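You operate a simulated robot arm through the tools that you are given. There is no shell and no other tool.

Carry out the task below with a simulated two-armed robot. There is one attempt and no reset: what you move stays moved.

Task
Put the full spool away in the spool box and the bare black one in the tray.
Fine: shut the box. Set down upright: spool.
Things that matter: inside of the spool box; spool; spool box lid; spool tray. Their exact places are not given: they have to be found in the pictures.

The check looks at the end state, three seconds after you hand in, the way a careful person would. Anything else that was tipped, shoved, dropped, spilled or broken makes it a failure.

Robot
Two 7-joint arms with two-finger parallel grippers on one trunk, on a base that moves. Base frame: it is fixed to the floor where the robot stands at the start and does not move with it; the origin is under the middle of the robot, x ahead of it, y to its left, z up; the surface under the hand at the start is at about z = 800. Readings come in mm, degrees, newtons and seconds.
The left shoulder is at the start at [110, 169, 1511], the right one opposite. With the tool pointing down near the work surface each hand reaches from about 320 to 700 mm from the robot's upright axis, wherever it stands, measured 20 degrees to its own side. Places, roughly: inside of the spool box [600, 200, 800]; spool box lid [600, 200, 900]; spool tray [600, 0, 800]. Payload 1.57 kg a hand.
The tool frame of a hand sits at the grasp point between the pads (the TCP): z along the fingers, y along the line on which they close. The tips reach 30 mm beyond it. Largest opening 80 mm; finger width 17, thickness 12; the body of the gripper, 40 by 82 mm, starts 80 mm behind the TCP.
Orientation is that of the tool frame in the base frame, as [roll, pitch, yaw] about the fixed x, y, z axes, in that order (R = Rz(yaw) Ry(pitch) Rx(roll)). With the fingers straight down and closing along the base's y, the tool's x points along the base's -x, its y along +y and its z along -z.

Tools
- The arms move only by the tool servo_tool. It takes "left_plan", "right_plan" or both (then of equal length, played together; a hand with none holds still); each is a list of rows, each a list of 6 numbers: the shift along the base's x, y, z in mm, then the turn, a rotation vector about the base's x, y, z in degrees. In form: [[x, y, z, ax, ay, az], ...]. A call has 1 to 20 rows; each row shifts and turns the commanded pose from where the row before left it. "left_jaw" and "right_jaw" are, for a hand that has rows, the gripper command, from -1 (fully open) to 1 (shut), values between in proportion, set as the call begins (left out, the last holds). Each row takes 0.2 s and may step no farther than 50 mm and 8.6 degrees from the row before; otherwise, or with a gripper value out of range, the whole call is refused. A pose out of reach is approached as far as the arm can. The call stops where the force on the tool passes 40 N (or 10 N more than at its start, if that is more) or the arm is blocked; 0.2 s more then pass. Each finger travels about 72 mm/s and halts on what it meets, pressing with about 22 N; the grip force reading is that of the motor and also rises with nothing between the fingers. The clock runs only during rows and for 0.2 s after the last one: add rows that do not move to give the fingers time. It gives the time, the measured TCP pose, the force on the tool (base axes), the opening and the grip force at its end, in the units of the frame above (readings bear some noise), with the torque about the TCP (base axes, N m) and any sound that the robot's microphone picked up.
- Cameras (640 x 400 px; columns grow to the right, rows downward): "scene" is now at [146.7, 18.8, 1685.2]; the picture's right is [0.29, -0.96, 0.00], its down [-0.80, -0.24, -0.55] and it looks along [0.53, 0.16, -0.83] (base axes); focal length 260 px, centre (320, 200). "left" rides on the left gripper at [72, 7, -122] in its tool frame; the picture's right is [-0.09, 1.00, 0.00], its down [-0.84, -0.08, -0.54] and it looks along [-0.54, -0.05, 0.84] (tool axes); focal length 238 px, centre (320, 200). "right" rides on the right gripper at [72, -7, -122] in its tool frame; the picture's right is [0.09, 1.00, 0.00], its down [-0.84, 0.08, -0.54] and it looks along [-0.54, 0.05, 0.84] (tool axes); focal length 238 px, centre (320, 200).
- capture(camera): a new picture of that camera. No time passes.
- slide_trunk(by): slides the trunk up (or, below 0, down) by that many mm; the arms and the scene camera ride with it, the base frame stays. It gives what a move gives, with no picture.
- steer(legs): drives the robot by 1 to 6 legs, each [ahead, left, turn to the left] in mm, mm and degrees, along the robot's own axes; the way and the turn of a leg run together, so that a leg with both is an arc; at most 1500 mm and 180 degrees a leg. The arms and the cameras ride along, it lands a little off, and it stops where it bumps. It gives what a move gives.
- head_to(pan, tilt): turns the head with the scene camera to pan (to the left, within 86 degrees either way) and tilt (down, from -29 to 69), counted from straight ahead of the robot. It gives what a move gives.
- pixel_to_xyz(camera, pixels): for up to 12 pixels [column, row] of the newest picture of that camera ("zoom" is the newest enlarged one), the place [x, y, z] in the base frame of the surface seen there, good to about 3 mm. No time passes.
- enlarge(camera, box): a new picture of the part [left, top, right, bottom] of that camera's present view, enlarged. No time passes.
- job_done(): hands the job in; it is judged then, once.

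Open the grippers and draw the arms clear of the work before you hand the job in, unless the task says otherwise.

The tools are called by a JSON object that holds its "name" and its "arguments". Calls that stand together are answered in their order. servo_tool: Moves the arms, as the interface text tells. Its arguments: {"type":"object","properties":{"left_plan":{"type":"array","items":{"type":"array","items":{"type":"number"}}},"left_jaw":{"type":"number"},"right_plan":{"type":"array","items":{"type":"array","items":{"type":"number"}}},"right_jaw":{"type":"number"}},"required":[]} The other tools are called the same way: slide_trunk (by) moves the trunk up or down; steer (legs) drives the base; head_to (pan, tilt) turns the head that bears the scene camera; capture (camera) takes a picture; pixel_to_xyz (camera, pixels) gives the place of the surface under pixels of a picture; enlarge (camera, box) takes an enlarged picture of a part of a camera's view; job_done () hands the job in.

At the start:

```text
time: 0.0
left_position: [493.1, 513.0, 999.0]
left_orientation: [180.0, 0.0, 180.0]
left_wrist_force: [0.5, 0.2, 0.0]
left_wrist_torque: [0.02, 0.02, 0.02]
left_grip_width: 79.9
left_finger_force: 0.1
right_position: [710.7, -25.7, 1078.3]
right_orientation: [180.0, 0.0, 180.0]
right_wrist_force: [-0.8, -0.5, 1.1]
right_wrist_torque: [0.01, -0.02, -0.01]
right_grip_width: 79.8
right_finger_force: 0.0
trunk travel left (down, up): [-825.0, 65.0]
robot x, y, heading: [-0.7, -0.4, 0.1]
head pan, tilt (commanded): [17.0, 56.6]
```

scene: 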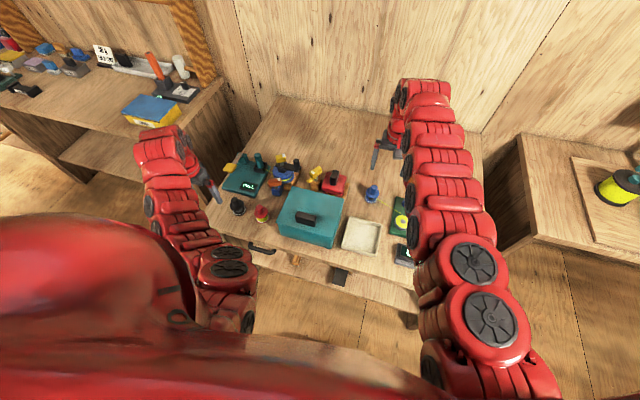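
right: 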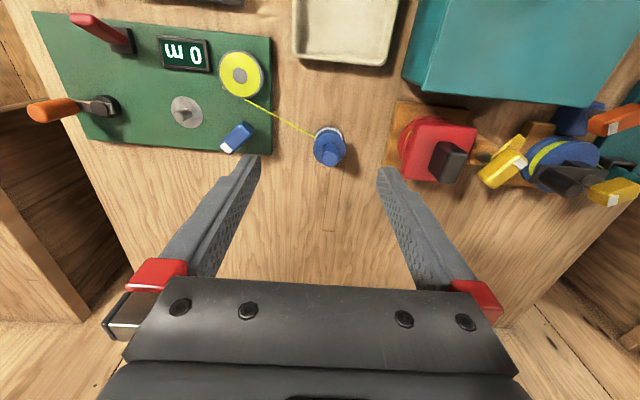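
left: 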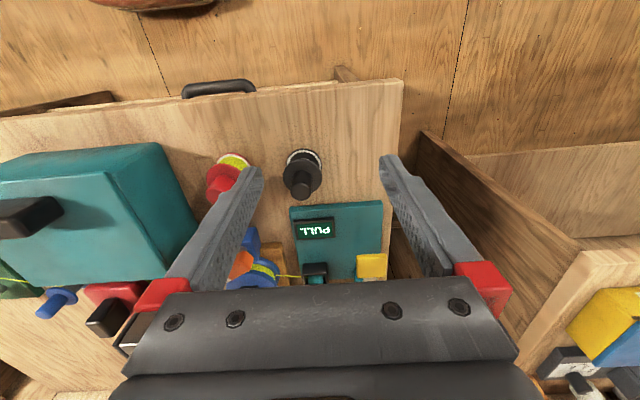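

The scene shows a teal box with a black handle around (310,218), a white tray around (360,236), and several spools. I'll enlarge the work area to identify them.

{"name": "enlarge", "arguments": {"camera": "scene", "box": [200, 130, 440, 300]}}

{"name": "enlarge", "arguments": {"camera": "left", "box": [150, 80, 410, 300]}}

{"name": "enlarge", "arguments": {"camera": "right", "box": [20, 0, 640, 230]}}

```text
2.35 times, centred on (320, 215) of scene
```

zoom: 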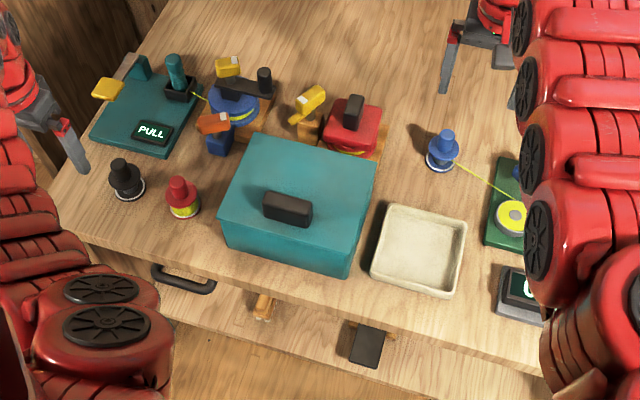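

```text
1.82 times, centred on (280, 190) of left
```

zoom: 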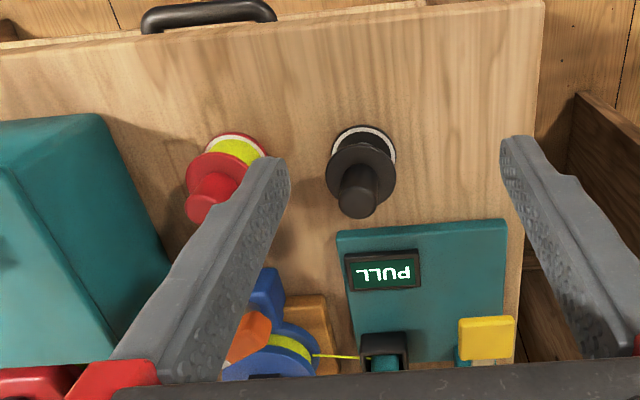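

```text
1.03 times, centred on (330, 115) of right (not enlarged: the box is as wide or as high as the picture)
```

zoom: 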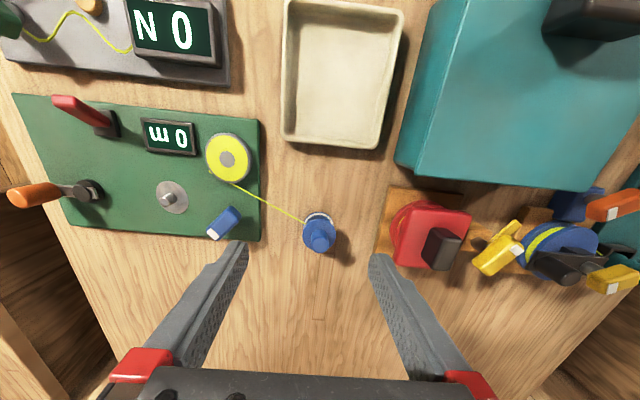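

The red spool at about (262,213) carries yellow thread, the black one at (237,205) is bare, and the blue one at (372,192) still has thread tied to a machine. I'll look around before deciding which spool is meant.

{"name": "head_to", "arguments": {"pan": -20, "tilt": 50}}

{"name": "capture", "arguments": {"camera": "scene"}}

```text
time: 1.0
left_position: [493.0, 512.9, 1000.2]
left_orientation: [179.9, 0.0, 179.9]
left_wrist_force: [-0.2, -0.4, 0.0]
left_wrist_torque: [0.01, 0.01, 0.02]
left_grip_width: 79.7
left_finger_force: 0.0
right_position: [711.3, -26.3, 1079.2]
right_orientation: [-180.0, -0.1, 179.9]
right_wrist_force: [0.3, 0.3, 0.4]
right_wrist_torque: [0.02, -0.03, 0.02]
right_grip_width: 80.1
right_finger_force: 0.0
trunk travel left (down, up): [-825.0, 65.0]
robot x, y, heading: [-1.7, 0.5, -0.0]
head pan, tilt (commanded): [-20.0, 50.0]
```

```text
taken
```

scene: 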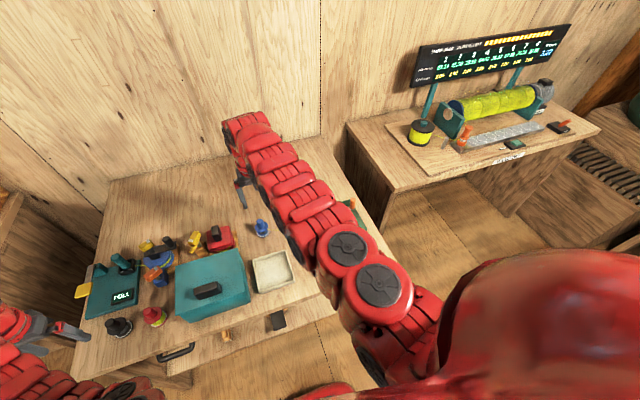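

The right table holds a winding machine with a large drum at (490,105). I'll enlarge it to check for loose spools.

{"name": "enlarge", "arguments": {"camera": "scene", "box": [380, 20, 620, 170]}}

{"name": "enlarge", "arguments": {"camera": "scene", "box": [70, 200, 310, 350]}}

```text
2.67 times, centred on (500, 95) of scene
```

zoom: 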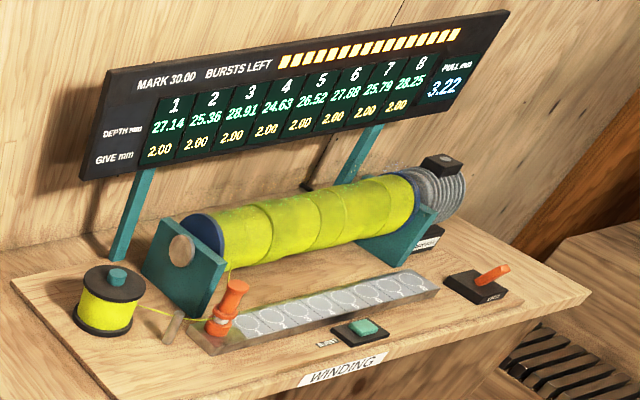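

```text
2.67 times, centred on (190, 275) of scene
```

zoom: 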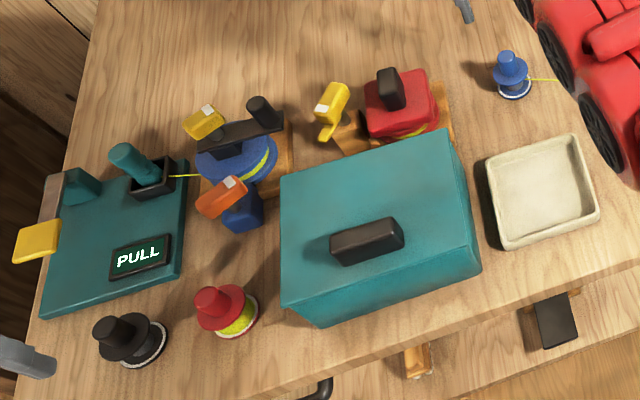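

The machine spool on the right table is threaded up, so the loose red one with yellow thread is the full spool. I'll turn the head back to the bench for measurements.

{"name": "head_to", "arguments": {"pan": 17, "tilt": 56.6}}

{"name": "enlarge", "arguments": {"camera": "scene", "box": [215, 140, 375, 260]}}

```text
time: 2.1
left_position: [493.5, 513.3, 999.8]
left_orientation: [180.0, -0.1, -180.0]
left_wrist_force: [-0.6, -0.5, -0.5]
left_wrist_torque: [-0.01, 0.02, 0.03]
left_grip_width: 79.9
left_finger_force: 0.0
right_position: [710.7, -26.4, 1078.8]
right_orientation: [-180.0, 0.0, 179.9]
right_wrist_force: [-1.2, 0.5, -0.5]
right_wrist_torque: [0.01, 0.02, 0.0]
right_grip_width: 80.0
right_finger_force: 0.2
trunk travel left (down, up): [-825.0, 65.0]
robot x, y, heading: [-0.9, -2.6, -0.1]
head pan, tilt (commanded): [17.0, 56.6]
```

```text
3.33 times, centred on (295, 200) of scene
```

zoom: 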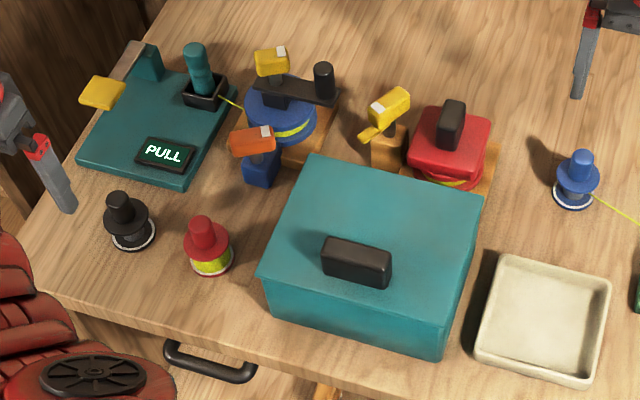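

I'll measure the key points in this zoomed picture: box corners, handle, spools and tray.

{"name": "pixel_to_xyz", "arguments": {"camera": "zoom", "pixels": [[320, 162], [474, 200], [436, 308], [266, 270], [355, 252], [330, 246], [384, 260], [440, 345], [540, 310], [512, 260], [605, 285], [480, 350]]}}

{"name": "pixel_to_xyz", "arguments": {"camera": "zoom", "pixels": [[201, 222], [202, 240], [212, 262], [212, 272], [190, 262], [118, 198], [125, 218], [130, 240], [134, 248], [230, 300], [150, 190], [420, 220]]}}

```text
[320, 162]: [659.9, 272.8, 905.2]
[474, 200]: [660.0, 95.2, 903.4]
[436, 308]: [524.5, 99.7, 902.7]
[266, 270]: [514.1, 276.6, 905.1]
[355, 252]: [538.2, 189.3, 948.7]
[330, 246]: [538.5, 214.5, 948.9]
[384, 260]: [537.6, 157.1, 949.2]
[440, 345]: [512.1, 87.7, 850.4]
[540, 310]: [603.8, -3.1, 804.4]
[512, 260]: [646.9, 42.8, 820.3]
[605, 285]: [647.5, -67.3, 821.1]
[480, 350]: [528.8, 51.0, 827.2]
```

```text
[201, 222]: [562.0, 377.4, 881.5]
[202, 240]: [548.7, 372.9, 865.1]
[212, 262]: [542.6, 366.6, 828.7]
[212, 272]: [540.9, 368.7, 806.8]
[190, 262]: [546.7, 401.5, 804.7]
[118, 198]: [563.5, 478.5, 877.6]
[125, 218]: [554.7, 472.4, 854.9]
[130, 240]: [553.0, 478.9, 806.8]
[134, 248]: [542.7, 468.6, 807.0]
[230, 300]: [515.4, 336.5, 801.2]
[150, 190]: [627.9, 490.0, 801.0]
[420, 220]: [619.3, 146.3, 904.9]
```

The lid top is at z≈905 (x 512–662, y 88–280) and its handle sits near the front edge at x≈540, so it is probably hinged at the back. I'll enlarge the gripper camera views to look at the hinge, the seam and the spools.

{"name": "enlarge", "arguments": {"camera": "right", "box": [380, 0, 640, 160]}}

{"name": "enlarge", "arguments": {"camera": "left", "box": [0, 120, 240, 300]}}

{"name": "enlarge", "arguments": {"camera": "left", "box": [190, 130, 350, 230]}}

```text
2.46 times, centred on (510, 80) of right
```

zoom: 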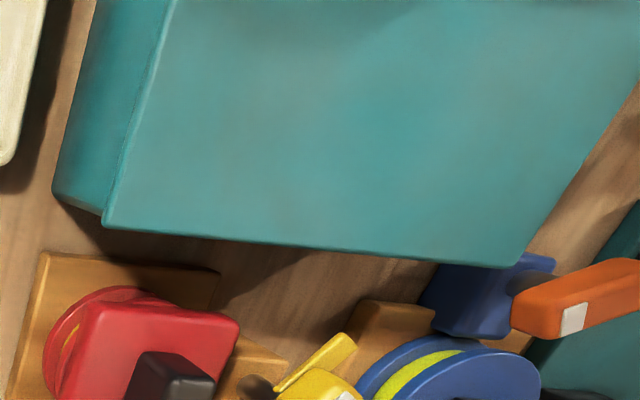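

```text
2.22 times, centred on (120, 210) of left
```

zoom: 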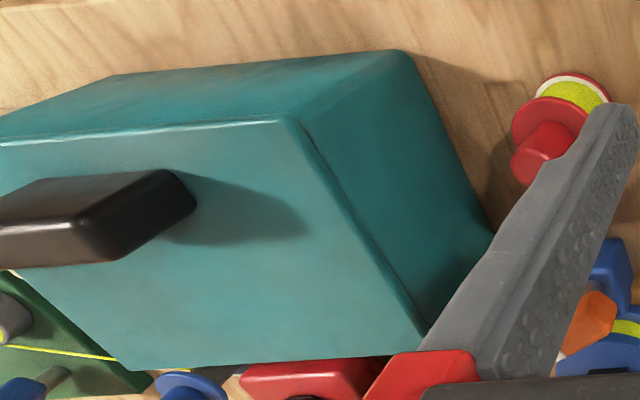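

```text
4.00 times, centred on (270, 180) of left
```

zoom: 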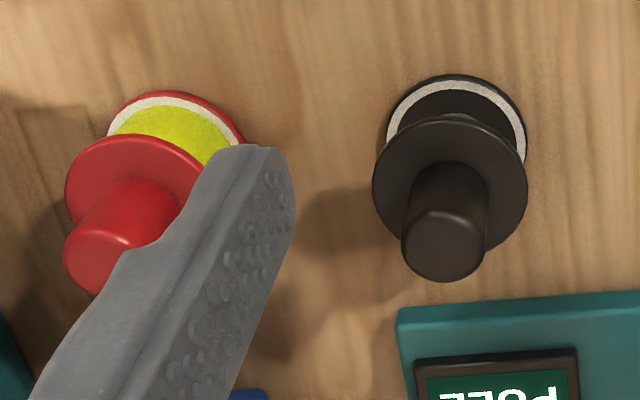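

The lid is a thin slab with a front-mounted black handle. I'll raise the left hand and bring it above the box (about x 520, y 190, z 1090) for a close look at the handle.

{"name": "servo_tool", "arguments": {"left_plan": [[0, 0, 40, 0, 0, 0], [0, 0, 40, 0, 0, 0], [0, -10, 30, 0, 0, 0], [0, -45, 0, 0, 0, 0], [0, -45, 0, 0, 0, 0], [0, -45, 0, 0, 0, 0], [0, -45, 0, 0, 0, 0], [0, -45, 0, 0, 0, 0], [0, -45, 0, 0, 0, 0], [0, -45, 0, 0, 0, 0], [0, 0, 0, 0, 0, 0]], "left_jaw": -1}}

{"name": "capture", "arguments": {"camera": "left"}}

{"name": "capture", "arguments": {"camera": "scene"}}

```text
time: 4.5
left_position: [524.8, 233.4, 1012.2]
left_orientation: [-179.9, 0.3, -179.9]
left_wrist_force: [-0.6, -0.1, -0.5]
left_wrist_torque: [0.0, -0.02, 0.0]
left_grip_width: 80.0
left_finger_force: 0.0
left hand out of reach, approached as far as the arm can: row 2, 3, 4, 5, 6, 7, 10
right_position: [711.7, -26.0, 1078.5]
right_orientation: [179.9, 0.1, -180.0]
right_wrist_force: [-0.7, -0.2, -1.2]
right_wrist_torque: [0.0, 0.01, 0.02]
right_grip_width: 80.0
right_finger_force: 0.0
trunk travel left (down, up): [-825.0, 65.0]
robot x, y, heading: [1.3, 4.9, 0.1]
head pan, tilt (commanded): [17.0, 56.6]
```

```text
taken
```

left: 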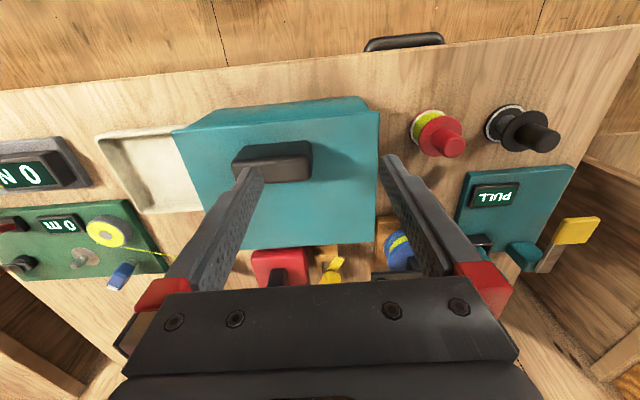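

```text
taken
```

scene: 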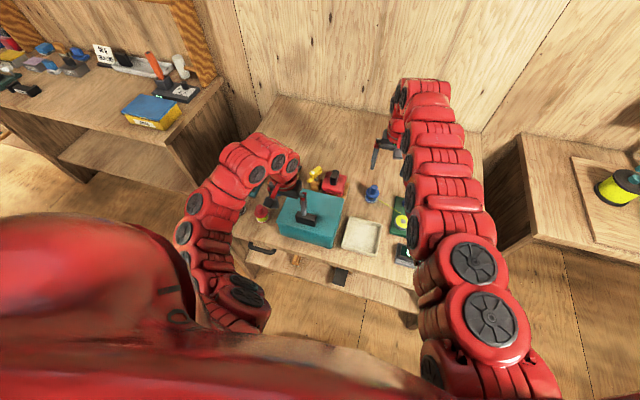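

The arm ended at (525, 233, 1012) with several rows out of reach, likely too close and too high. I'll do a small move to see how the commanded pose behaves.

{"name": "servo_tool", "arguments": {"left_plan": [[0, 0, 0, 0, 0, 0], [0, 0, 0, 0, 0, 0]]}}

```text
time: 5.1
left_position: [523.1, 234.4, 1012.7]
left_orientation: [-179.9, 0.3, 180.0]
left_wrist_force: [-0.5, -0.9, -0.1]
left_wrist_torque: [0.0, -0.01, 0.02]
left_grip_width: 79.8
left_finger_force: 0.1
right_position: [711.1, -25.7, 1078.4]
right_orientation: [-179.9, 0.0, -179.9]
right_wrist_force: [0.0, -0.2, 0.0]
right_wrist_torque: [0.0, -0.03, 0.0]
right_grip_width: 80.0
right_finger_force: 0.0
trunk travel left (down, up): [-825.0, 65.0]
robot x, y, heading: [1.9, 0.6, 0.1]
head pan, tilt (commanded): [17.0, 56.6]
```

No out-of-reach flag now, so the commanded pose follows the reached one. I'll enlarge the left view around the handle at (275,163).

{"name": "enlarge", "arguments": {"camera": "left", "box": [170, 80, 400, 260]}}

```text
2.22 times, centred on (285, 170) of left
```

zoom: 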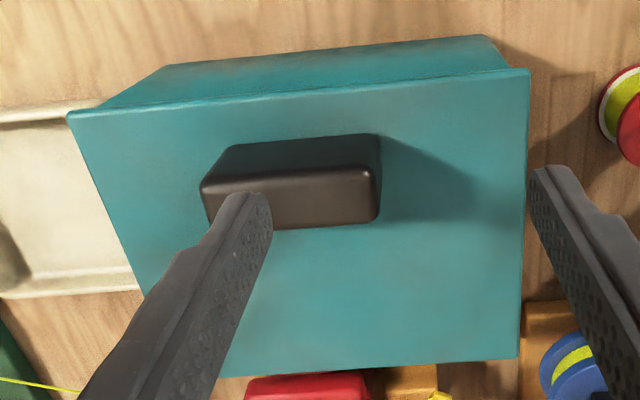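

The handle is a solid block on an overhanging lid slab. I'll measure its corners and the lid edges.

{"name": "pixel_to_xyz", "arguments": {"camera": "zoom", "pixels": [[210, 190], [370, 174], [370, 215], [285, 225], [285, 182], [300, 205], [72, 118], [524, 76], [514, 354], [350, 150], [400, 120], [300, 300]]}}

```text
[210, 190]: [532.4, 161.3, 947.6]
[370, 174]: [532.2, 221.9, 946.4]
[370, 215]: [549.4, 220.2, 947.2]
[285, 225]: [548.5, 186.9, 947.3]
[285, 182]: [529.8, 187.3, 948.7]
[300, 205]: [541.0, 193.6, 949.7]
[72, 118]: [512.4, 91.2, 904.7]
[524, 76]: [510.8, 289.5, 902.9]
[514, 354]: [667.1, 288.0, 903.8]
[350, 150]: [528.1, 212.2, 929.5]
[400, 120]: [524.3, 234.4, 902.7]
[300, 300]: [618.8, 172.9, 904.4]
```

The handle block spans x 527–552, y ≈157–226, z 905–949 and is centred at y≈190.5. I'll pinch its ends along y so that it can pivot in the pads, so first I bring the left hand directly above it.

{"name": "servo_tool", "arguments": {"left_plan": [[8, -22, -6, 0, 0, 0], [8, -22, -6, 0, 0, 0], [0, 0, 0, 0, 0, 0]], "left_jaw": -1}}

{"name": "capture", "arguments": {"camera": "left"}}

```text
time: 5.9
left_position: [540.3, 189.6, 1000.8]
left_orientation: [-180.0, 0.0, 179.9]
left_wrist_force: [0.1, 0.4, -0.1]
left_wrist_torque: [0.02, -0.03, -0.03]
left_grip_width: 80.0
left_finger_force: 0.0
right_position: [711.7, -26.8, 1079.2]
right_orientation: [-180.0, 0.0, 180.0]
right_wrist_force: [-0.5, -0.2, 0.2]
right_wrist_torque: [-0.01, -0.04, -0.02]
right_grip_width: 80.0
right_finger_force: 0.1
trunk travel left (down, up): [-825.0, 65.0]
robot x, y, heading: [0.4, 2.2, -0.3]
head pan, tilt (commanded): [17.0, 56.6]
```

```text
taken
```

left: 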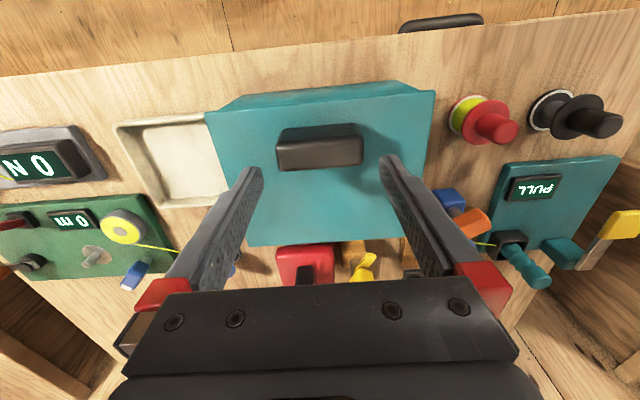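

The handle spans columns 277–363 and is centred between the finger tips at 262 and 380. I'll descend to TCP z≈941.

{"name": "servo_tool", "arguments": {"left_plan": [[0, 0, -20, 0, 0, 0], [0, 0, -20, 0, 0, 0], [0, 0, -10, 0, 0, 0], [0, 0, -9, 0, 0, 0], [0, 0, 0, 0, 0, 0]], "left_jaw": -1}}

{"name": "capture", "arguments": {"camera": "left"}}

```text
time: 7.1
left_position: [541.6, 188.9, 941.3]
left_orientation: [-180.0, 0.0, -180.0]
left_wrist_force: [0.0, 0.7, 0.1]
left_wrist_torque: [0.0, 0.01, -0.01]
left_grip_width: 80.1
left_finger_force: 0.1
right_position: [711.3, -27.0, 1079.0]
right_orientation: [-179.9, 0.0, 180.0]
right_wrist_force: [0.1, -1.1, -0.4]
right_wrist_torque: [-0.02, 0.0, -0.01]
right_grip_width: 80.2
right_finger_force: 0.1
trunk travel left (down, up): [-825.0, 65.0]
robot x, y, heading: [0.5, -1.0, -0.1]
head pan, tilt (commanded): [17.0, 56.6]
```

```text
taken
```

left: 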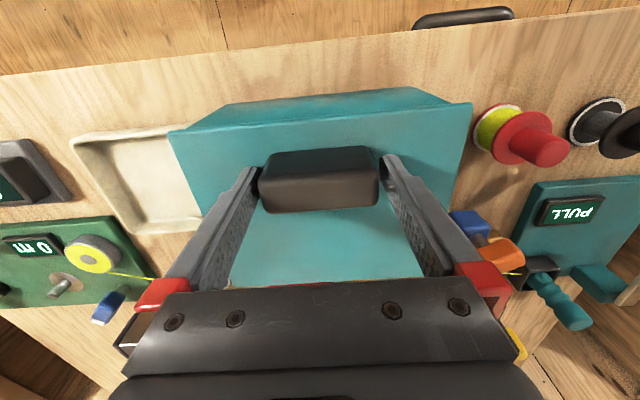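

The fingers straddle the handle without contact. I'll close on its ends.

{"name": "servo_tool", "arguments": {"left_plan": [[0, 0, 0, 0, 0, 0], [0, 0, 0, 0, 0, 0], [0, 0, 0, 0, 0, 0]], "left_jaw": 1}}

```text
time: 7.9
left_position: [541.7, 189.3, 940.4]
left_orientation: [180.0, 0.0, 180.0]
left_wrist_force: [0.1, -0.1, -0.7]
left_wrist_torque: [-0.05, -0.11, -0.13]
left_grip_width: 70.0
left_finger_force: 22.1
right_position: [711.4, -26.4, 1078.5]
right_orientation: [179.9, 0.1, -179.9]
right_wrist_force: [0.1, 0.6, 1.3]
right_wrist_torque: [-0.01, 0.03, -0.01]
right_grip_width: 79.8
right_finger_force: 0.1
trunk travel left (down, up): [-825.0, 65.0]
robot x, y, heading: [2.1, 0.8, -0.2]
head pan, tilt (commanded): [17.0, 56.6]
```

Gripped at 70 mm. I'll lift slowly along the first 10° of the hinge arc and read the force.

{"name": "servo_tool", "arguments": {"left_plan": [[2, 0, 5.4, 0, 0, 0], [2, 0, 5.3, 0, 0, 0], [2.4, 0, 5.2, 0, 0, 0], [2.4, 0, 5.2, 0, 0, 0], [0, 0, 0, 0, 0, 0]], "left_jaw": 1}}

{"name": "capture", "arguments": {"camera": "left"}}

{"name": "enlarge", "arguments": {"camera": "scene", "box": [215, 140, 375, 260]}}

```text
time: 9.1
left_position: [550.7, 188.8, 961.5]
left_orientation: [-179.9, -0.1, 179.9]
left_wrist_force: [1.4, 1.1, -0.6]
left_wrist_torque: [0.2, -0.1, 0.0]
left_grip_width: 69.5
left_finger_force: 22.3
right_position: [711.2, -26.4, 1079.6]
right_orientation: [-180.0, 0.0, -180.0]
right_wrist_force: [0.1, 0.2, -0.1]
right_wrist_torque: [-0.02, 0.01, 0.04]
right_grip_width: 79.8
right_finger_force: 0.0
trunk travel left (down, up): [-825.0, 65.0]
robot x, y, heading: [0.9, 0.4, -0.2]
head pan, tilt (commanded): [17.0, 56.6]
```

```text
taken
```

left: 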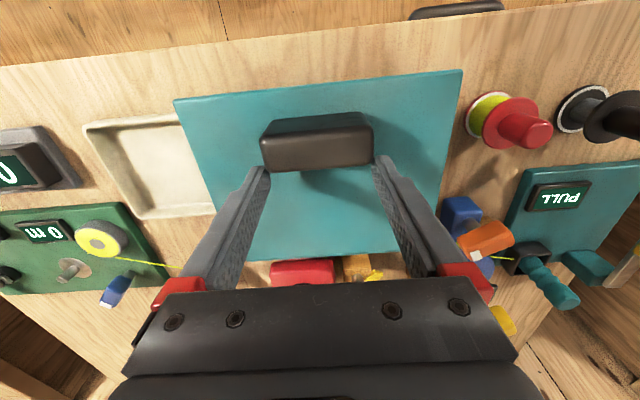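

```text
3.33 times, centred on (295, 200) of scene
```

zoom: 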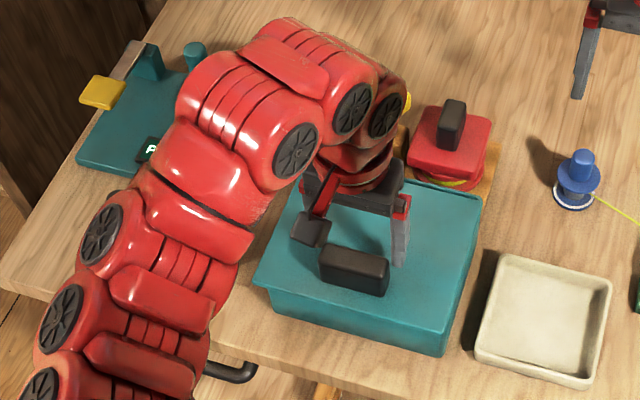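

The lid seems to have lifted with little force. I'll measure its tilt to see whether it is hinged.

{"name": "pixel_to_xyz", "arguments": {"camera": "left", "pixels": [[180, 102], [455, 76], [320, 100], [320, 200], [325, 245], [440, 220], [205, 200], [320, 150], [420, 80]]}}

```text
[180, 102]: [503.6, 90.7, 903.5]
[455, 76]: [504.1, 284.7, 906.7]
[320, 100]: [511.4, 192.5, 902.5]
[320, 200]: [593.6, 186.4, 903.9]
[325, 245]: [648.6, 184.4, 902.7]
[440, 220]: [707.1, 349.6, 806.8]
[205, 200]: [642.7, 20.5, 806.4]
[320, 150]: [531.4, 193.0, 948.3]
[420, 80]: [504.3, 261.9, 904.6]
```

The lid still reads z≈903 everywhere, so the fingers seem to have slid up the handle. I'll zoom in on the front seam and the handle to check.

{"name": "enlarge", "arguments": {"camera": "scene", "box": [270, 190, 340, 240]}}

{"name": "enlarge", "arguments": {"camera": "left", "box": [220, 60, 480, 240]}}

```text
8.00 times, centred on (305, 215) of scene
```

zoom: 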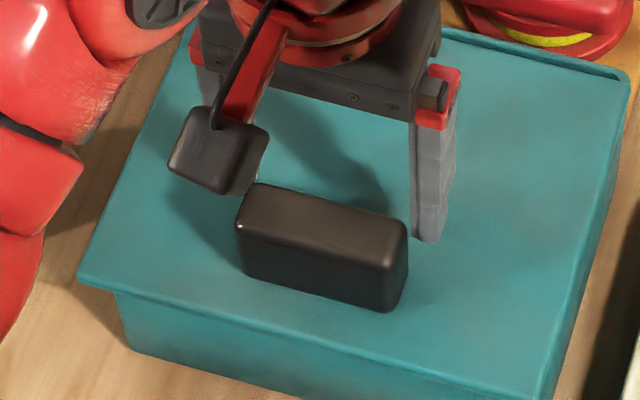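

```text
2.22 times, centred on (350, 150) of left
```

zoom: 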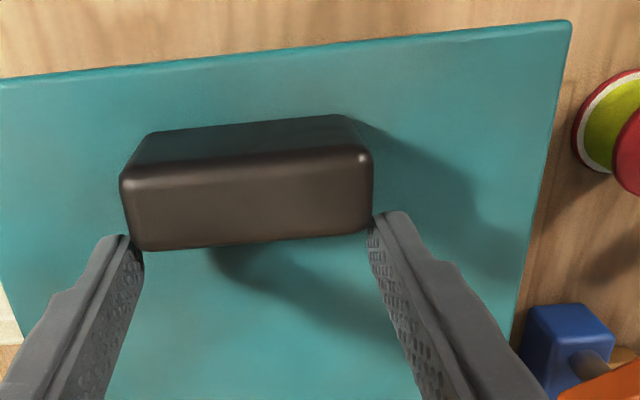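

The zoom shows a rim strip behind the lid's back edge at (540,50) and more overhang at the front, so the lid may have shifted. I'll measure the handle and edges again.

{"name": "pixel_to_xyz", "arguments": {"camera": "zoom", "pixels": [[130, 185], [360, 160], [360, 225], [245, 175], [245, 238], [150, 140], [5, 85], [560, 30], [525, 290]]}}

{"name": "enlarge", "arguments": {"camera": "scene", "box": [300, 180, 350, 220]}}

```text
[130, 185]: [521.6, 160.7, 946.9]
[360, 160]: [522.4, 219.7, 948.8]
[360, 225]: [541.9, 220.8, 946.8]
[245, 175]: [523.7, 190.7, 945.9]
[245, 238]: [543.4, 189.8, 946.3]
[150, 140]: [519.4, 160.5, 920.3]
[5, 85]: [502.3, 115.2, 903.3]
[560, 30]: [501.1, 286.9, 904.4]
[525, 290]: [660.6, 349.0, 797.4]
```

```text
10.00 times, centred on (325, 200) of scene
```

zoom: 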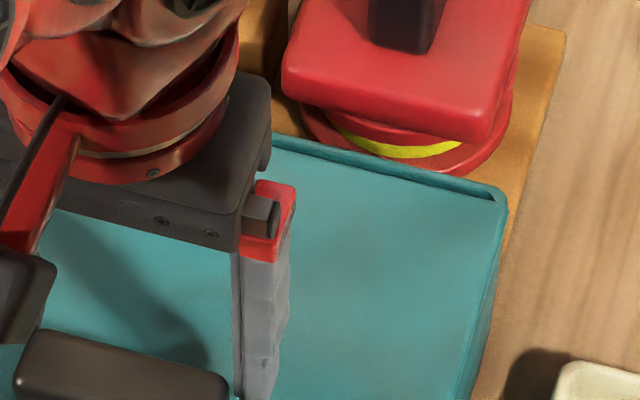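

The lid moved about 8 mm toward the robot (handle now x≈519–545) and uncovered a rim at the back, so this looks like a sliding lid rather than a hinged one. I'll release and move the left hand up and aside to see the box clearly.

{"name": "servo_tool", "arguments": {"left_plan": [[0, 0, 0, 0, 0, 0], [0, 0, 20, 0, 0, 0], [0, 0, 25, 0, 0, 0], [0, 45, 5, 0, 0, 0], [0, 45, 0, 0, 0, 0], [0, 45, 0, 0, 0, 0], [0, 45, 0, 0, 0, 0], [0, 45, 0, 0, 0, 0], [0, 0, 0, 0, 0, 0]], "left_jaw": -1}}

{"name": "enlarge", "arguments": {"camera": "scene", "box": [255, 160, 375, 250]}}

{"name": "capture", "arguments": {"camera": "left"}}

```text
time: 11.1
left_position: [548.3, 413.9, 1012.7]
left_orientation: [180.0, 0.0, -180.0]
left_wrist_force: [-0.2, 0.9, -0.1]
left_wrist_torque: [-0.01, 0.01, 0.02]
left_grip_width: 80.1
left_finger_force: 0.1
right_position: [712.0, -26.3, 1078.5]
right_orientation: [-179.8, 0.0, -180.0]
right_wrist_force: [0.4, 0.1, -0.7]
right_wrist_torque: [0.06, 0.03, 0.01]
right_grip_width: 80.0
right_finger_force: 0.1
trunk travel left (down, up): [-825.0, 65.0]
robot x, y, heading: [-0.5, 1.0, -0.1]
head pan, tilt (commanded): [17.0, 56.6]
```

```text
4.44 times, centred on (315, 205) of scene
```

zoom: 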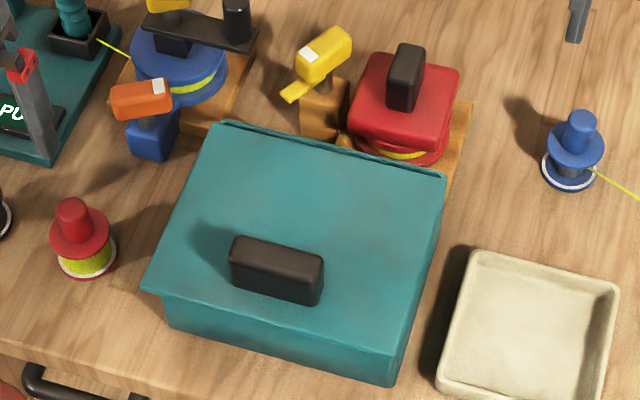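

```text
taken
```

left: 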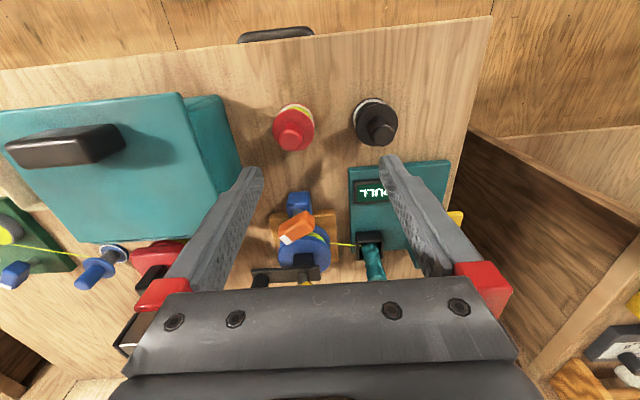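

The lid clearly overhangs at the front and leaves a dark gap at the back rim. I'll zoom both views on the back corner and the side edge to see whether it runs in grooves.

{"name": "enlarge", "arguments": {"camera": "scene", "box": [290, 180, 346, 215]}}

{"name": "enlarge", "arguments": {"camera": "left", "box": [100, 80, 260, 260]}}

{"name": "enlarge", "arguments": {"camera": "right", "box": [380, 0, 640, 160]}}

```text
11.43 times, centred on (318, 198) of scene
```

zoom: 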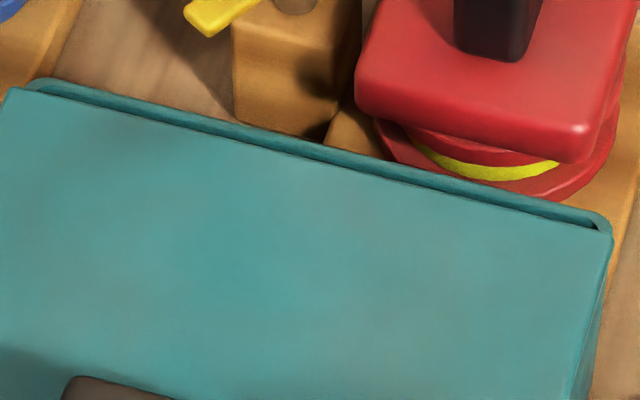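

```text
2.22 times, centred on (180, 170) of left
```

zoom: 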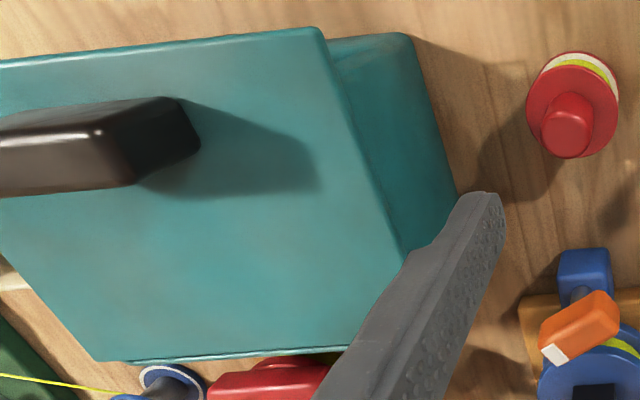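

```text
2.46 times, centred on (510, 80) of right
```

zoom: 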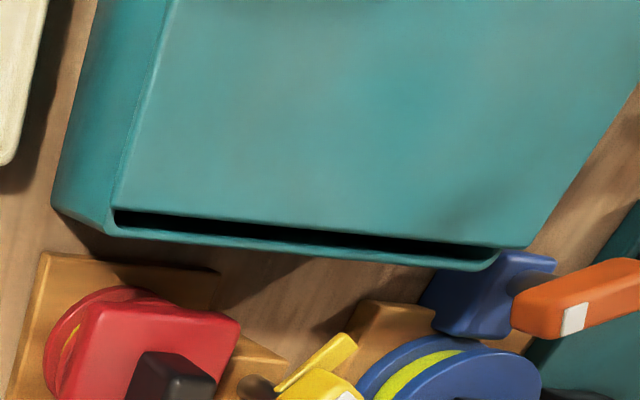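

I need numbers for the lid edge versus the box rim. I'll measure along the back edge in this right-camera zoom.

{"name": "pixel_to_xyz", "arguments": {"camera": "zoom", "pixels": [[300, 222], [300, 238], [300, 246], [300, 210], [120, 200], [108, 215], [112, 228], [515, 240], [490, 262], [480, 250], [150, 100], [125, 130]]}}

```text
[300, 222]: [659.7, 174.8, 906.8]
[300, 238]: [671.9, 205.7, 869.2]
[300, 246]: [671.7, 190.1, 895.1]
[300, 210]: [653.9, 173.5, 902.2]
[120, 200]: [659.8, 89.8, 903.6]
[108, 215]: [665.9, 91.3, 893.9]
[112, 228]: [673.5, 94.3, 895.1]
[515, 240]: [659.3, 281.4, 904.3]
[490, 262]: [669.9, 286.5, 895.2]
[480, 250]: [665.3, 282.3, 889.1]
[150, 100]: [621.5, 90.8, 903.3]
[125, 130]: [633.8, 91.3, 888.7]
```

The rim is at z≈895 and the 10 mm lid plate lies over it, now 8 mm forward, so the lid either slides or lifts off. I'll yaw the left hand 90° in free space to grip the handle across its 25 mm thickness, which is firm in x.

{"name": "servo_tool", "arguments": {"left_plan": [[0, 0, 0, 0, 0, -8.2], [0, 0, 0, 0, 0, -8.2], [0, 0, 0, 0, 0, -8.2], [0, 0, 0, 0, 0, -8.2], [0, 0, 0, 0, 0, -8.2], [0, 0, 0, 0, 0, -8.2], [0, 0, 0, 0, 0, -8.2], [0, 0, 0, 0, 0, -8.2], [0, 0, 0, 0, 0, -8.2], [0, 0, 0, 0, 0, -8.2], [0, 0, 0, 0, 0, -8.0], [0, 0, 0, 0, 0, 0]], "left_jaw": -1}}

{"name": "capture", "arguments": {"camera": "left"}}

```text
time: 13.7
left_position: [549.2, 414.3, 1012.0]
left_orientation: [-179.9, 0.0, 89.9]
left_wrist_force: [-0.1, 0.0, -0.2]
left_wrist_torque: [0.02, 0.02, 0.01]
left_grip_width: 80.0
left_finger_force: 0.0
right_position: [710.7, -25.9, 1078.7]
right_orientation: [-179.9, 0.0, -180.0]
right_wrist_force: [0.4, 0.6, -0.4]
right_wrist_torque: [-0.02, -0.02, 0.01]
right_grip_width: 80.0
right_finger_force: 0.2
trunk travel left (down, up): [-825.0, 65.0]
robot x, y, heading: [-2.7, -0.2, 0.1]
head pan, tilt (commanded): [17.0, 56.6]
```

```text
taken
```

left: 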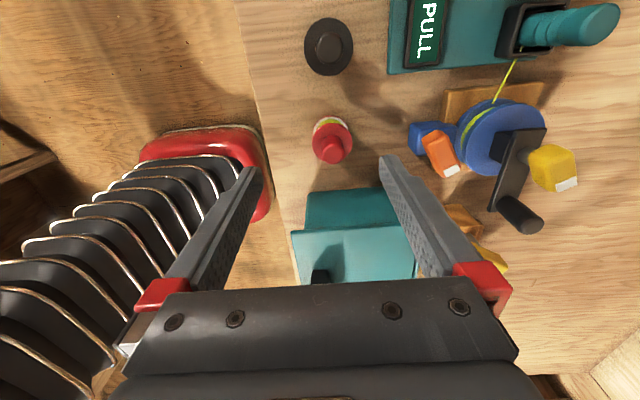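

The yaw worked. I'll move above the handle (x≈532, y≈190) at the same height.

{"name": "servo_tool", "arguments": {"left_plan": [[-3, -45, -2, 0, 0, 0], [-3, -45, -2, 0, 0, 0], [-3, -45, -3, 0, 0, 0], [-4, -45, -3, 0, 0, 0], [-4, -44, -2, 0, 0, 0], [0, 0, 0, 0, 0, 0]], "left_jaw": -1}}

{"name": "capture", "arguments": {"camera": "left"}}

```text
time: 15.1
left_position: [532.5, 189.0, 999.8]
left_orientation: [-180.0, 0.1, 90.0]
left_wrist_force: [1.1, 0.4, 0.4]
left_wrist_torque: [-0.05, -0.02, -0.01]
left_grip_width: 80.1
left_finger_force: 0.0
right_position: [710.4, -25.5, 1079.6]
right_orientation: [180.0, 0.0, -179.9]
right_wrist_force: [-1.2, 0.0, -0.3]
right_wrist_torque: [-0.01, 0.02, -0.01]
right_grip_width: 79.8
right_finger_force: 0.1
trunk travel left (down, up): [-825.0, 65.0]
robot x, y, heading: [1.5, 0.5, -0.0]
head pan, tilt (commanded): [17.0, 56.6]
```

```text
taken
```

left: 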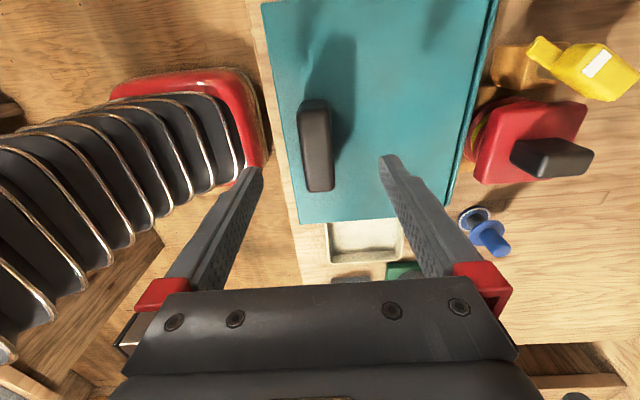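

The handle at (317,145) lies between the fingers. I'll descend to z≈940, close and check.

{"name": "servo_tool", "arguments": {"left_plan": [[0, 0, -20, 0, 0, 0], [0, 0, -20, 0, 0, 0], [0, 0, -10, 0, 0, 0], [0, 0, -9, 0, 0, 0], [0, 0, 0, 0, 0, 0]], "left_jaw": -1}}

{"name": "servo_tool", "arguments": {"left_plan": [[0, 0, 0, 0, 0, 0], [0, 0, 0, 0, 0, 0], [0, 0, 0, 0, 0, 0], [0, 0, 0, 0, 0, 0], [0, 0, 0, 0, 0, 0]], "left_jaw": 1}}

{"name": "capture", "arguments": {"camera": "left"}}

```text
time: 16.3
left_position: [532.8, 190.1, 941.3]
left_orientation: [179.9, 0.0, 90.0]
left_wrist_force: [1.3, 0.0, 0.2]
left_wrist_torque: [0.0, 0.0, -0.03]
left_grip_width: 80.1
left_finger_force: 0.1
right_position: [711.0, -28.2, 1079.1]
right_orientation: [180.0, 0.1, -180.0]
right_wrist_force: [-0.6, 0.7, -0.1]
right_wrist_torque: [0.0, -0.04, 0.04]
right_grip_width: 80.1
right_finger_force: 0.0
trunk travel left (down, up): [-825.0, 65.0]
robot x, y, heading: [1.9, 0.3, 0.0]
head pan, tilt (commanded): [17.0, 56.6]
```

```text
time: 17.5
left_position: [533.2, 190.1, 941.5]
left_orientation: [-180.0, 0.0, 90.1]
left_wrist_force: [0.8, 0.0, -0.4]
left_wrist_torque: [-0.01, 0.05, 0.14]
left_grip_width: 25.8
left_finger_force: 21.7
right_position: [711.8, -26.7, 1078.6]
right_orientation: [179.9, 0.0, 180.0]
right_wrist_force: [0.1, 0.1, 0.3]
right_wrist_torque: [-0.02, 0.01, 0.02]
right_grip_width: 80.2
right_finger_force: 0.1
trunk travel left (down, up): [-825.0, 65.0]
robot x, y, heading: [2.1, -1.7, -0.0]
head pan, tilt (commanded): [17.0, 56.6]
```

```text
taken
```

left: 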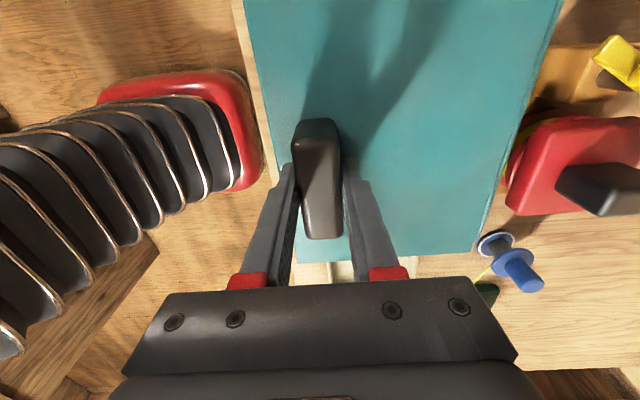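

Gripped firmly at 25.8 mm. I'll test a gentle 6 mm lift and watch the vertical force.

{"name": "servo_tool", "arguments": {"left_plan": [[0, 0, 2, 0, 0, 0], [0, 0, 2, 0, 0, 0], [0, 0, 2, 0, 0, 0], [0, 0, 0, 0, 0, 0]], "left_jaw": 1}}

{"name": "enlarge", "arguments": {"camera": "right", "box": [380, 0, 640, 160]}}

```text
time: 18.5
left_position: [532.5, 192.1, 946.5]
left_orientation: [-179.8, 0.0, 90.1]
left_wrist_force: [0.8, -0.1, -5.0]
left_wrist_torque: [-0.01, 0.34, 0.03]
left_grip_width: 25.7
left_finger_force: 22.1
right_position: [711.7, -25.4, 1078.8]
right_orientation: [179.9, 0.0, 180.0]
right_wrist_force: [0.0, -0.2, 0.7]
right_wrist_torque: [0.04, 0.01, -0.02]
right_grip_width: 80.0
right_finger_force: 0.1
trunk travel left (down, up): [-825.0, 65.0]
robot x, y, heading: [-1.0, 2.3, -0.2]
head pan, tilt (commanded): [17.0, 56.6]
```

```text
2.46 times, centred on (510, 80) of right
```

zoom: 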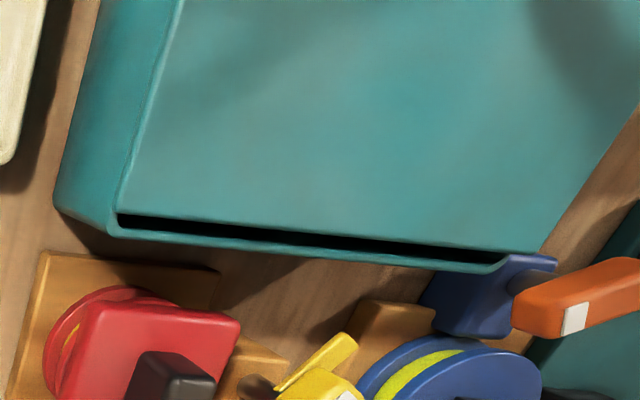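

Fz shows about −5 N with a 0.34 N·m torque, and the right view shows the plate rising, so it is a loose lift-off lid of about 0.5 kg. I'll raise it a little further to check the grip and look inside the box.

{"name": "servo_tool", "arguments": {"left_plan": [[0, 0, 5, 0, 0, 0], [0, 0, 5, 0, 0, 0], [0, 0, 5, 0, 0, 0], [0, 0, 5, 0, 0, 0], [0, 0, 0, 0, 0, 0]], "left_jaw": 1}}

{"name": "enlarge", "arguments": {"camera": "right", "box": [380, 0, 640, 160]}}

{"name": "enlarge", "arguments": {"camera": "scene", "box": [255, 160, 375, 250]}}

```text
time: 19.7
left_position: [533.2, 189.5, 967.1]
left_orientation: [-179.9, 0.0, 90.0]
left_wrist_force: [-0.3, -0.5, -5.8]
left_wrist_torque: [-0.01, 0.3, 0.02]
left_grip_width: 25.9
left_finger_force: 22.3
right_position: [711.7, -26.9, 1078.6]
right_orientation: [-180.0, 0.0, -180.0]
right_wrist_force: [0.4, -0.1, -0.5]
right_wrist_torque: [-0.04, 0.03, 0.03]
right_grip_width: 79.9
right_finger_force: 0.1
trunk travel left (down, up): [-825.0, 65.0]
robot x, y, heading: [-0.2, 0.9, 0.0]
head pan, tilt (commanded): [17.0, 56.6]
```

```text
2.46 times, centred on (510, 80) of right
```

zoom: 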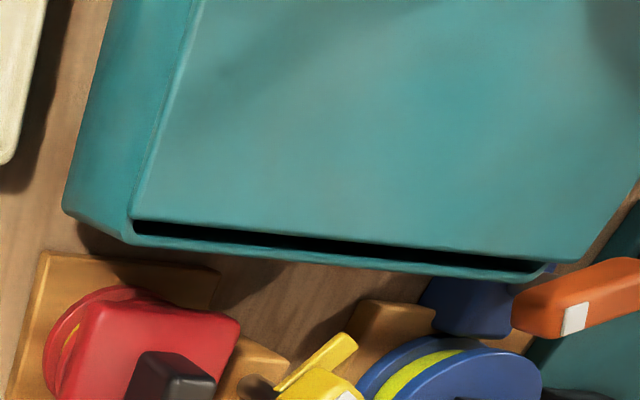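

```text
4.44 times, centred on (315, 205) of scene
```

zoom: 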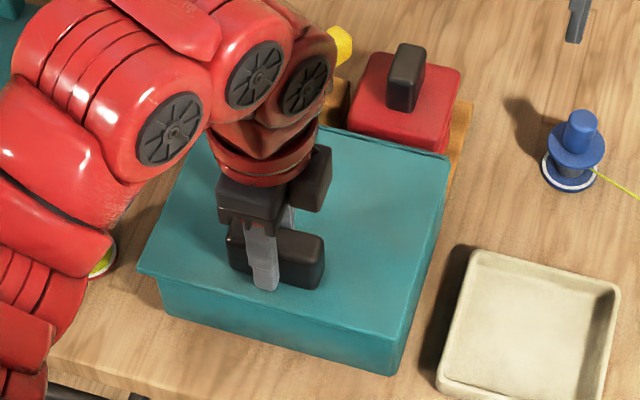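

The rim and the box walls rose together with the lid, so I have lifted the whole box about 25 mm. The lid is therefore captive in grooves and slides, so I'll set the box straight back down gently.

{"name": "servo_tool", "arguments": {"left_plan": [[0, 0, -5, 0, 0, 0], [0, 0, -5, 0, 0, 0], [0, 0, -5, 0, 0, 0], [0, 0, -5, 0, 0, 0], [0, 0, -3, 0, 0, 0], [0, 0, -2, 0, 0, 0], [0, 0, 0, 0, 0, 0]], "left_jaw": 1}}

{"name": "enlarge", "arguments": {"camera": "right", "box": [380, 0, 640, 160]}}

```text
time: 21.3
left_position: [533.4, 190.8, 942.6]
left_orientation: [179.9, 0.0, 89.9]
left_wrist_force: [0.1, -0.7, -6.0]
left_wrist_torque: [0.03, 0.33, 0.0]
left_grip_width: 25.8
left_finger_force: 22.5
right_position: [712.5, -27.2, 1078.2]
right_orientation: [-180.0, 0.0, 179.9]
right_wrist_force: [0.0, -0.2, -0.3]
right_wrist_torque: [0.04, 0.0, -0.01]
right_grip_width: 80.0
right_finger_force: 0.2
trunk travel left (down, up): [-825.0, 65.0]
robot x, y, heading: [-5.2, 0.4, 0.1]
head pan, tilt (commanded): [17.0, 56.6]
```

```text
2.46 times, centred on (510, 80) of right
```

zoom: 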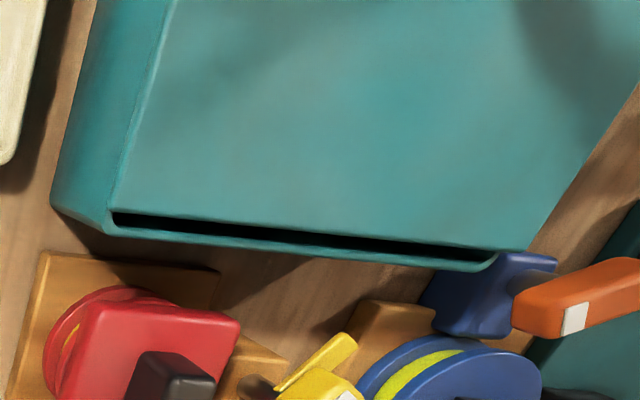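

Fz is still −6 N, so the box hangs about 1 mm above the bench. I'll lower it in 0.7 mm steps until it rests.

{"name": "servo_tool", "arguments": {"left_plan": [[0, 0, -0.7, 0, 0, 0], [0, 0, -0.7, 0, 0, 0], [0, 0, 0, 0, 0, 0]], "left_jaw": 1}}

```text
time: 22.1
left_position: [533.1, 190.4, 941.2]
left_orientation: [-180.0, 0.0, 89.9]
left_wrist_force: [0.9, 2.7, 5.5]
left_wrist_torque: [-0.25, 0.01, 0.02]
left_grip_width: 25.6
left_finger_force: 22.2
right_position: [710.5, -26.5, 1080.1]
right_orientation: [180.0, 0.0, -180.0]
right_wrist_force: [-0.9, 0.2, -0.9]
right_wrist_torque: [0.01, -0.02, -0.01]
right_grip_width: 80.0
right_finger_force: 0.0
trunk travel left (down, up): [-825.0, 65.0]
robot x, y, heading: [-0.8, 0.7, -0.3]
head pan, tilt (commanded): [17.0, 56.6]
```

It now rests on the bench (slight push of 5.5 N). I'll ease up 0.5 mm and pull the lid 12 mm toward the robot, checking that the box stays.

{"name": "servo_tool", "arguments": {"left_plan": [[0, 0, 0.5, 0, 0, 0], [-3, 0, 0, 0, 0, 0], [-3, 0, 0, 0, 0, 0], [-3, 0, 0, 0, 0, 0], [-3, 0, 0, 0, 0, 0], [0, 0, 0, 0, 0, 0]], "left_jaw": 1}}

{"name": "enlarge", "arguments": {"camera": "right", "box": [380, 0, 640, 160]}}

```text
time: 23.5
left_position: [520.0, 189.8, 941.8]
left_orientation: [179.9, 0.0, 89.9]
left_wrist_force: [-0.7, -0.4, 5.7]
left_wrist_torque: [-0.03, 0.02, 0.1]
left_grip_width: 25.7
left_finger_force: 22.2
right_position: [711.0, -26.5, 1079.5]
right_orientation: [-179.9, 0.0, 180.0]
right_wrist_force: [0.1, -0.2, -0.3]
right_wrist_torque: [0.0, 0.0, 0.03]
right_grip_width: 79.9
right_finger_force: 0.0
trunk travel left (down, up): [-825.0, 65.0]
robot x, y, heading: [1.0, -1.4, -0.0]
head pan, tilt (commanded): [17.0, 56.6]
```

```text
2.46 times, centred on (510, 80) of right
```

zoom: 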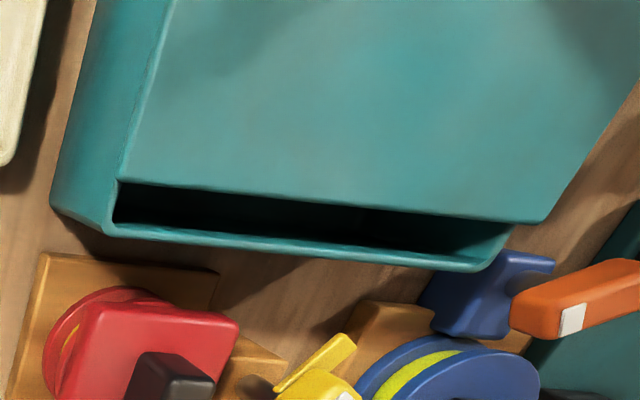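

The lid slid with the box staying put (its corner still at (50,190)). I'll keep pulling another 75 mm.

{"name": "servo_tool", "arguments": {"left_plan": [[-5, 0, 0, 0, 0, 0], [-5, 0, 0, 0, 0, 0], [-5, 0, 0, 0, 0, 0], [-5, 0, 0, 0, 0, 0], [-5, 0, 0, 0, 0, 0], [-5, 0, 0, 0, 0, 0], [-5, 0, 0, 0, 0, 0], [-5, 0, 0, 0, 0, 0], [-5, 0, 0, 0, 0, 0], [-5, 0, 0, 0, 0, 0], [0, 0, 0, 0, 0, 0]], "left_jaw": 1}}

{"name": "capture", "arguments": {"camera": "right"}}

{"name": "enlarge", "arguments": {"camera": "scene", "box": [255, 160, 375, 250]}}

```text
time: 25.9
left_position: [470.0, 190.3, 941.3]
left_orientation: [-179.9, 0.1, 90.1]
left_wrist_force: [-0.1, 0.1, 5.1]
left_wrist_torque: [0.05, 0.09, 0.05]
left_grip_width: 25.9
left_finger_force: 21.9
right_position: [710.3, -26.5, 1078.8]
right_orientation: [179.9, 0.0, -180.0]
right_wrist_force: [-0.5, -0.7, -0.8]
right_wrist_torque: [0.03, -0.01, 0.0]
right_grip_width: 80.2
right_finger_force: 0.1
trunk travel left (down, up): [-825.0, 65.0]
robot x, y, heading: [2.5, 0.5, -0.1]
head pan, tilt (commanded): [17.0, 56.6]
```

```text
taken
```

right: 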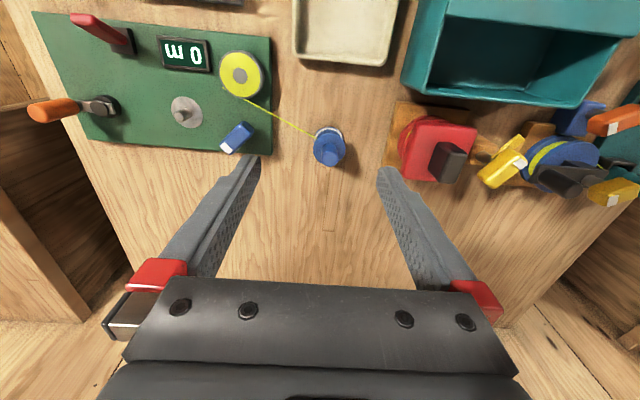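

```text
4.44 times, centred on (315, 205) of scene
```

zoom: 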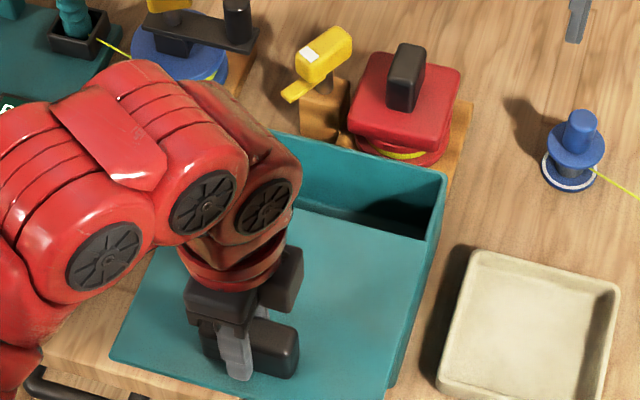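

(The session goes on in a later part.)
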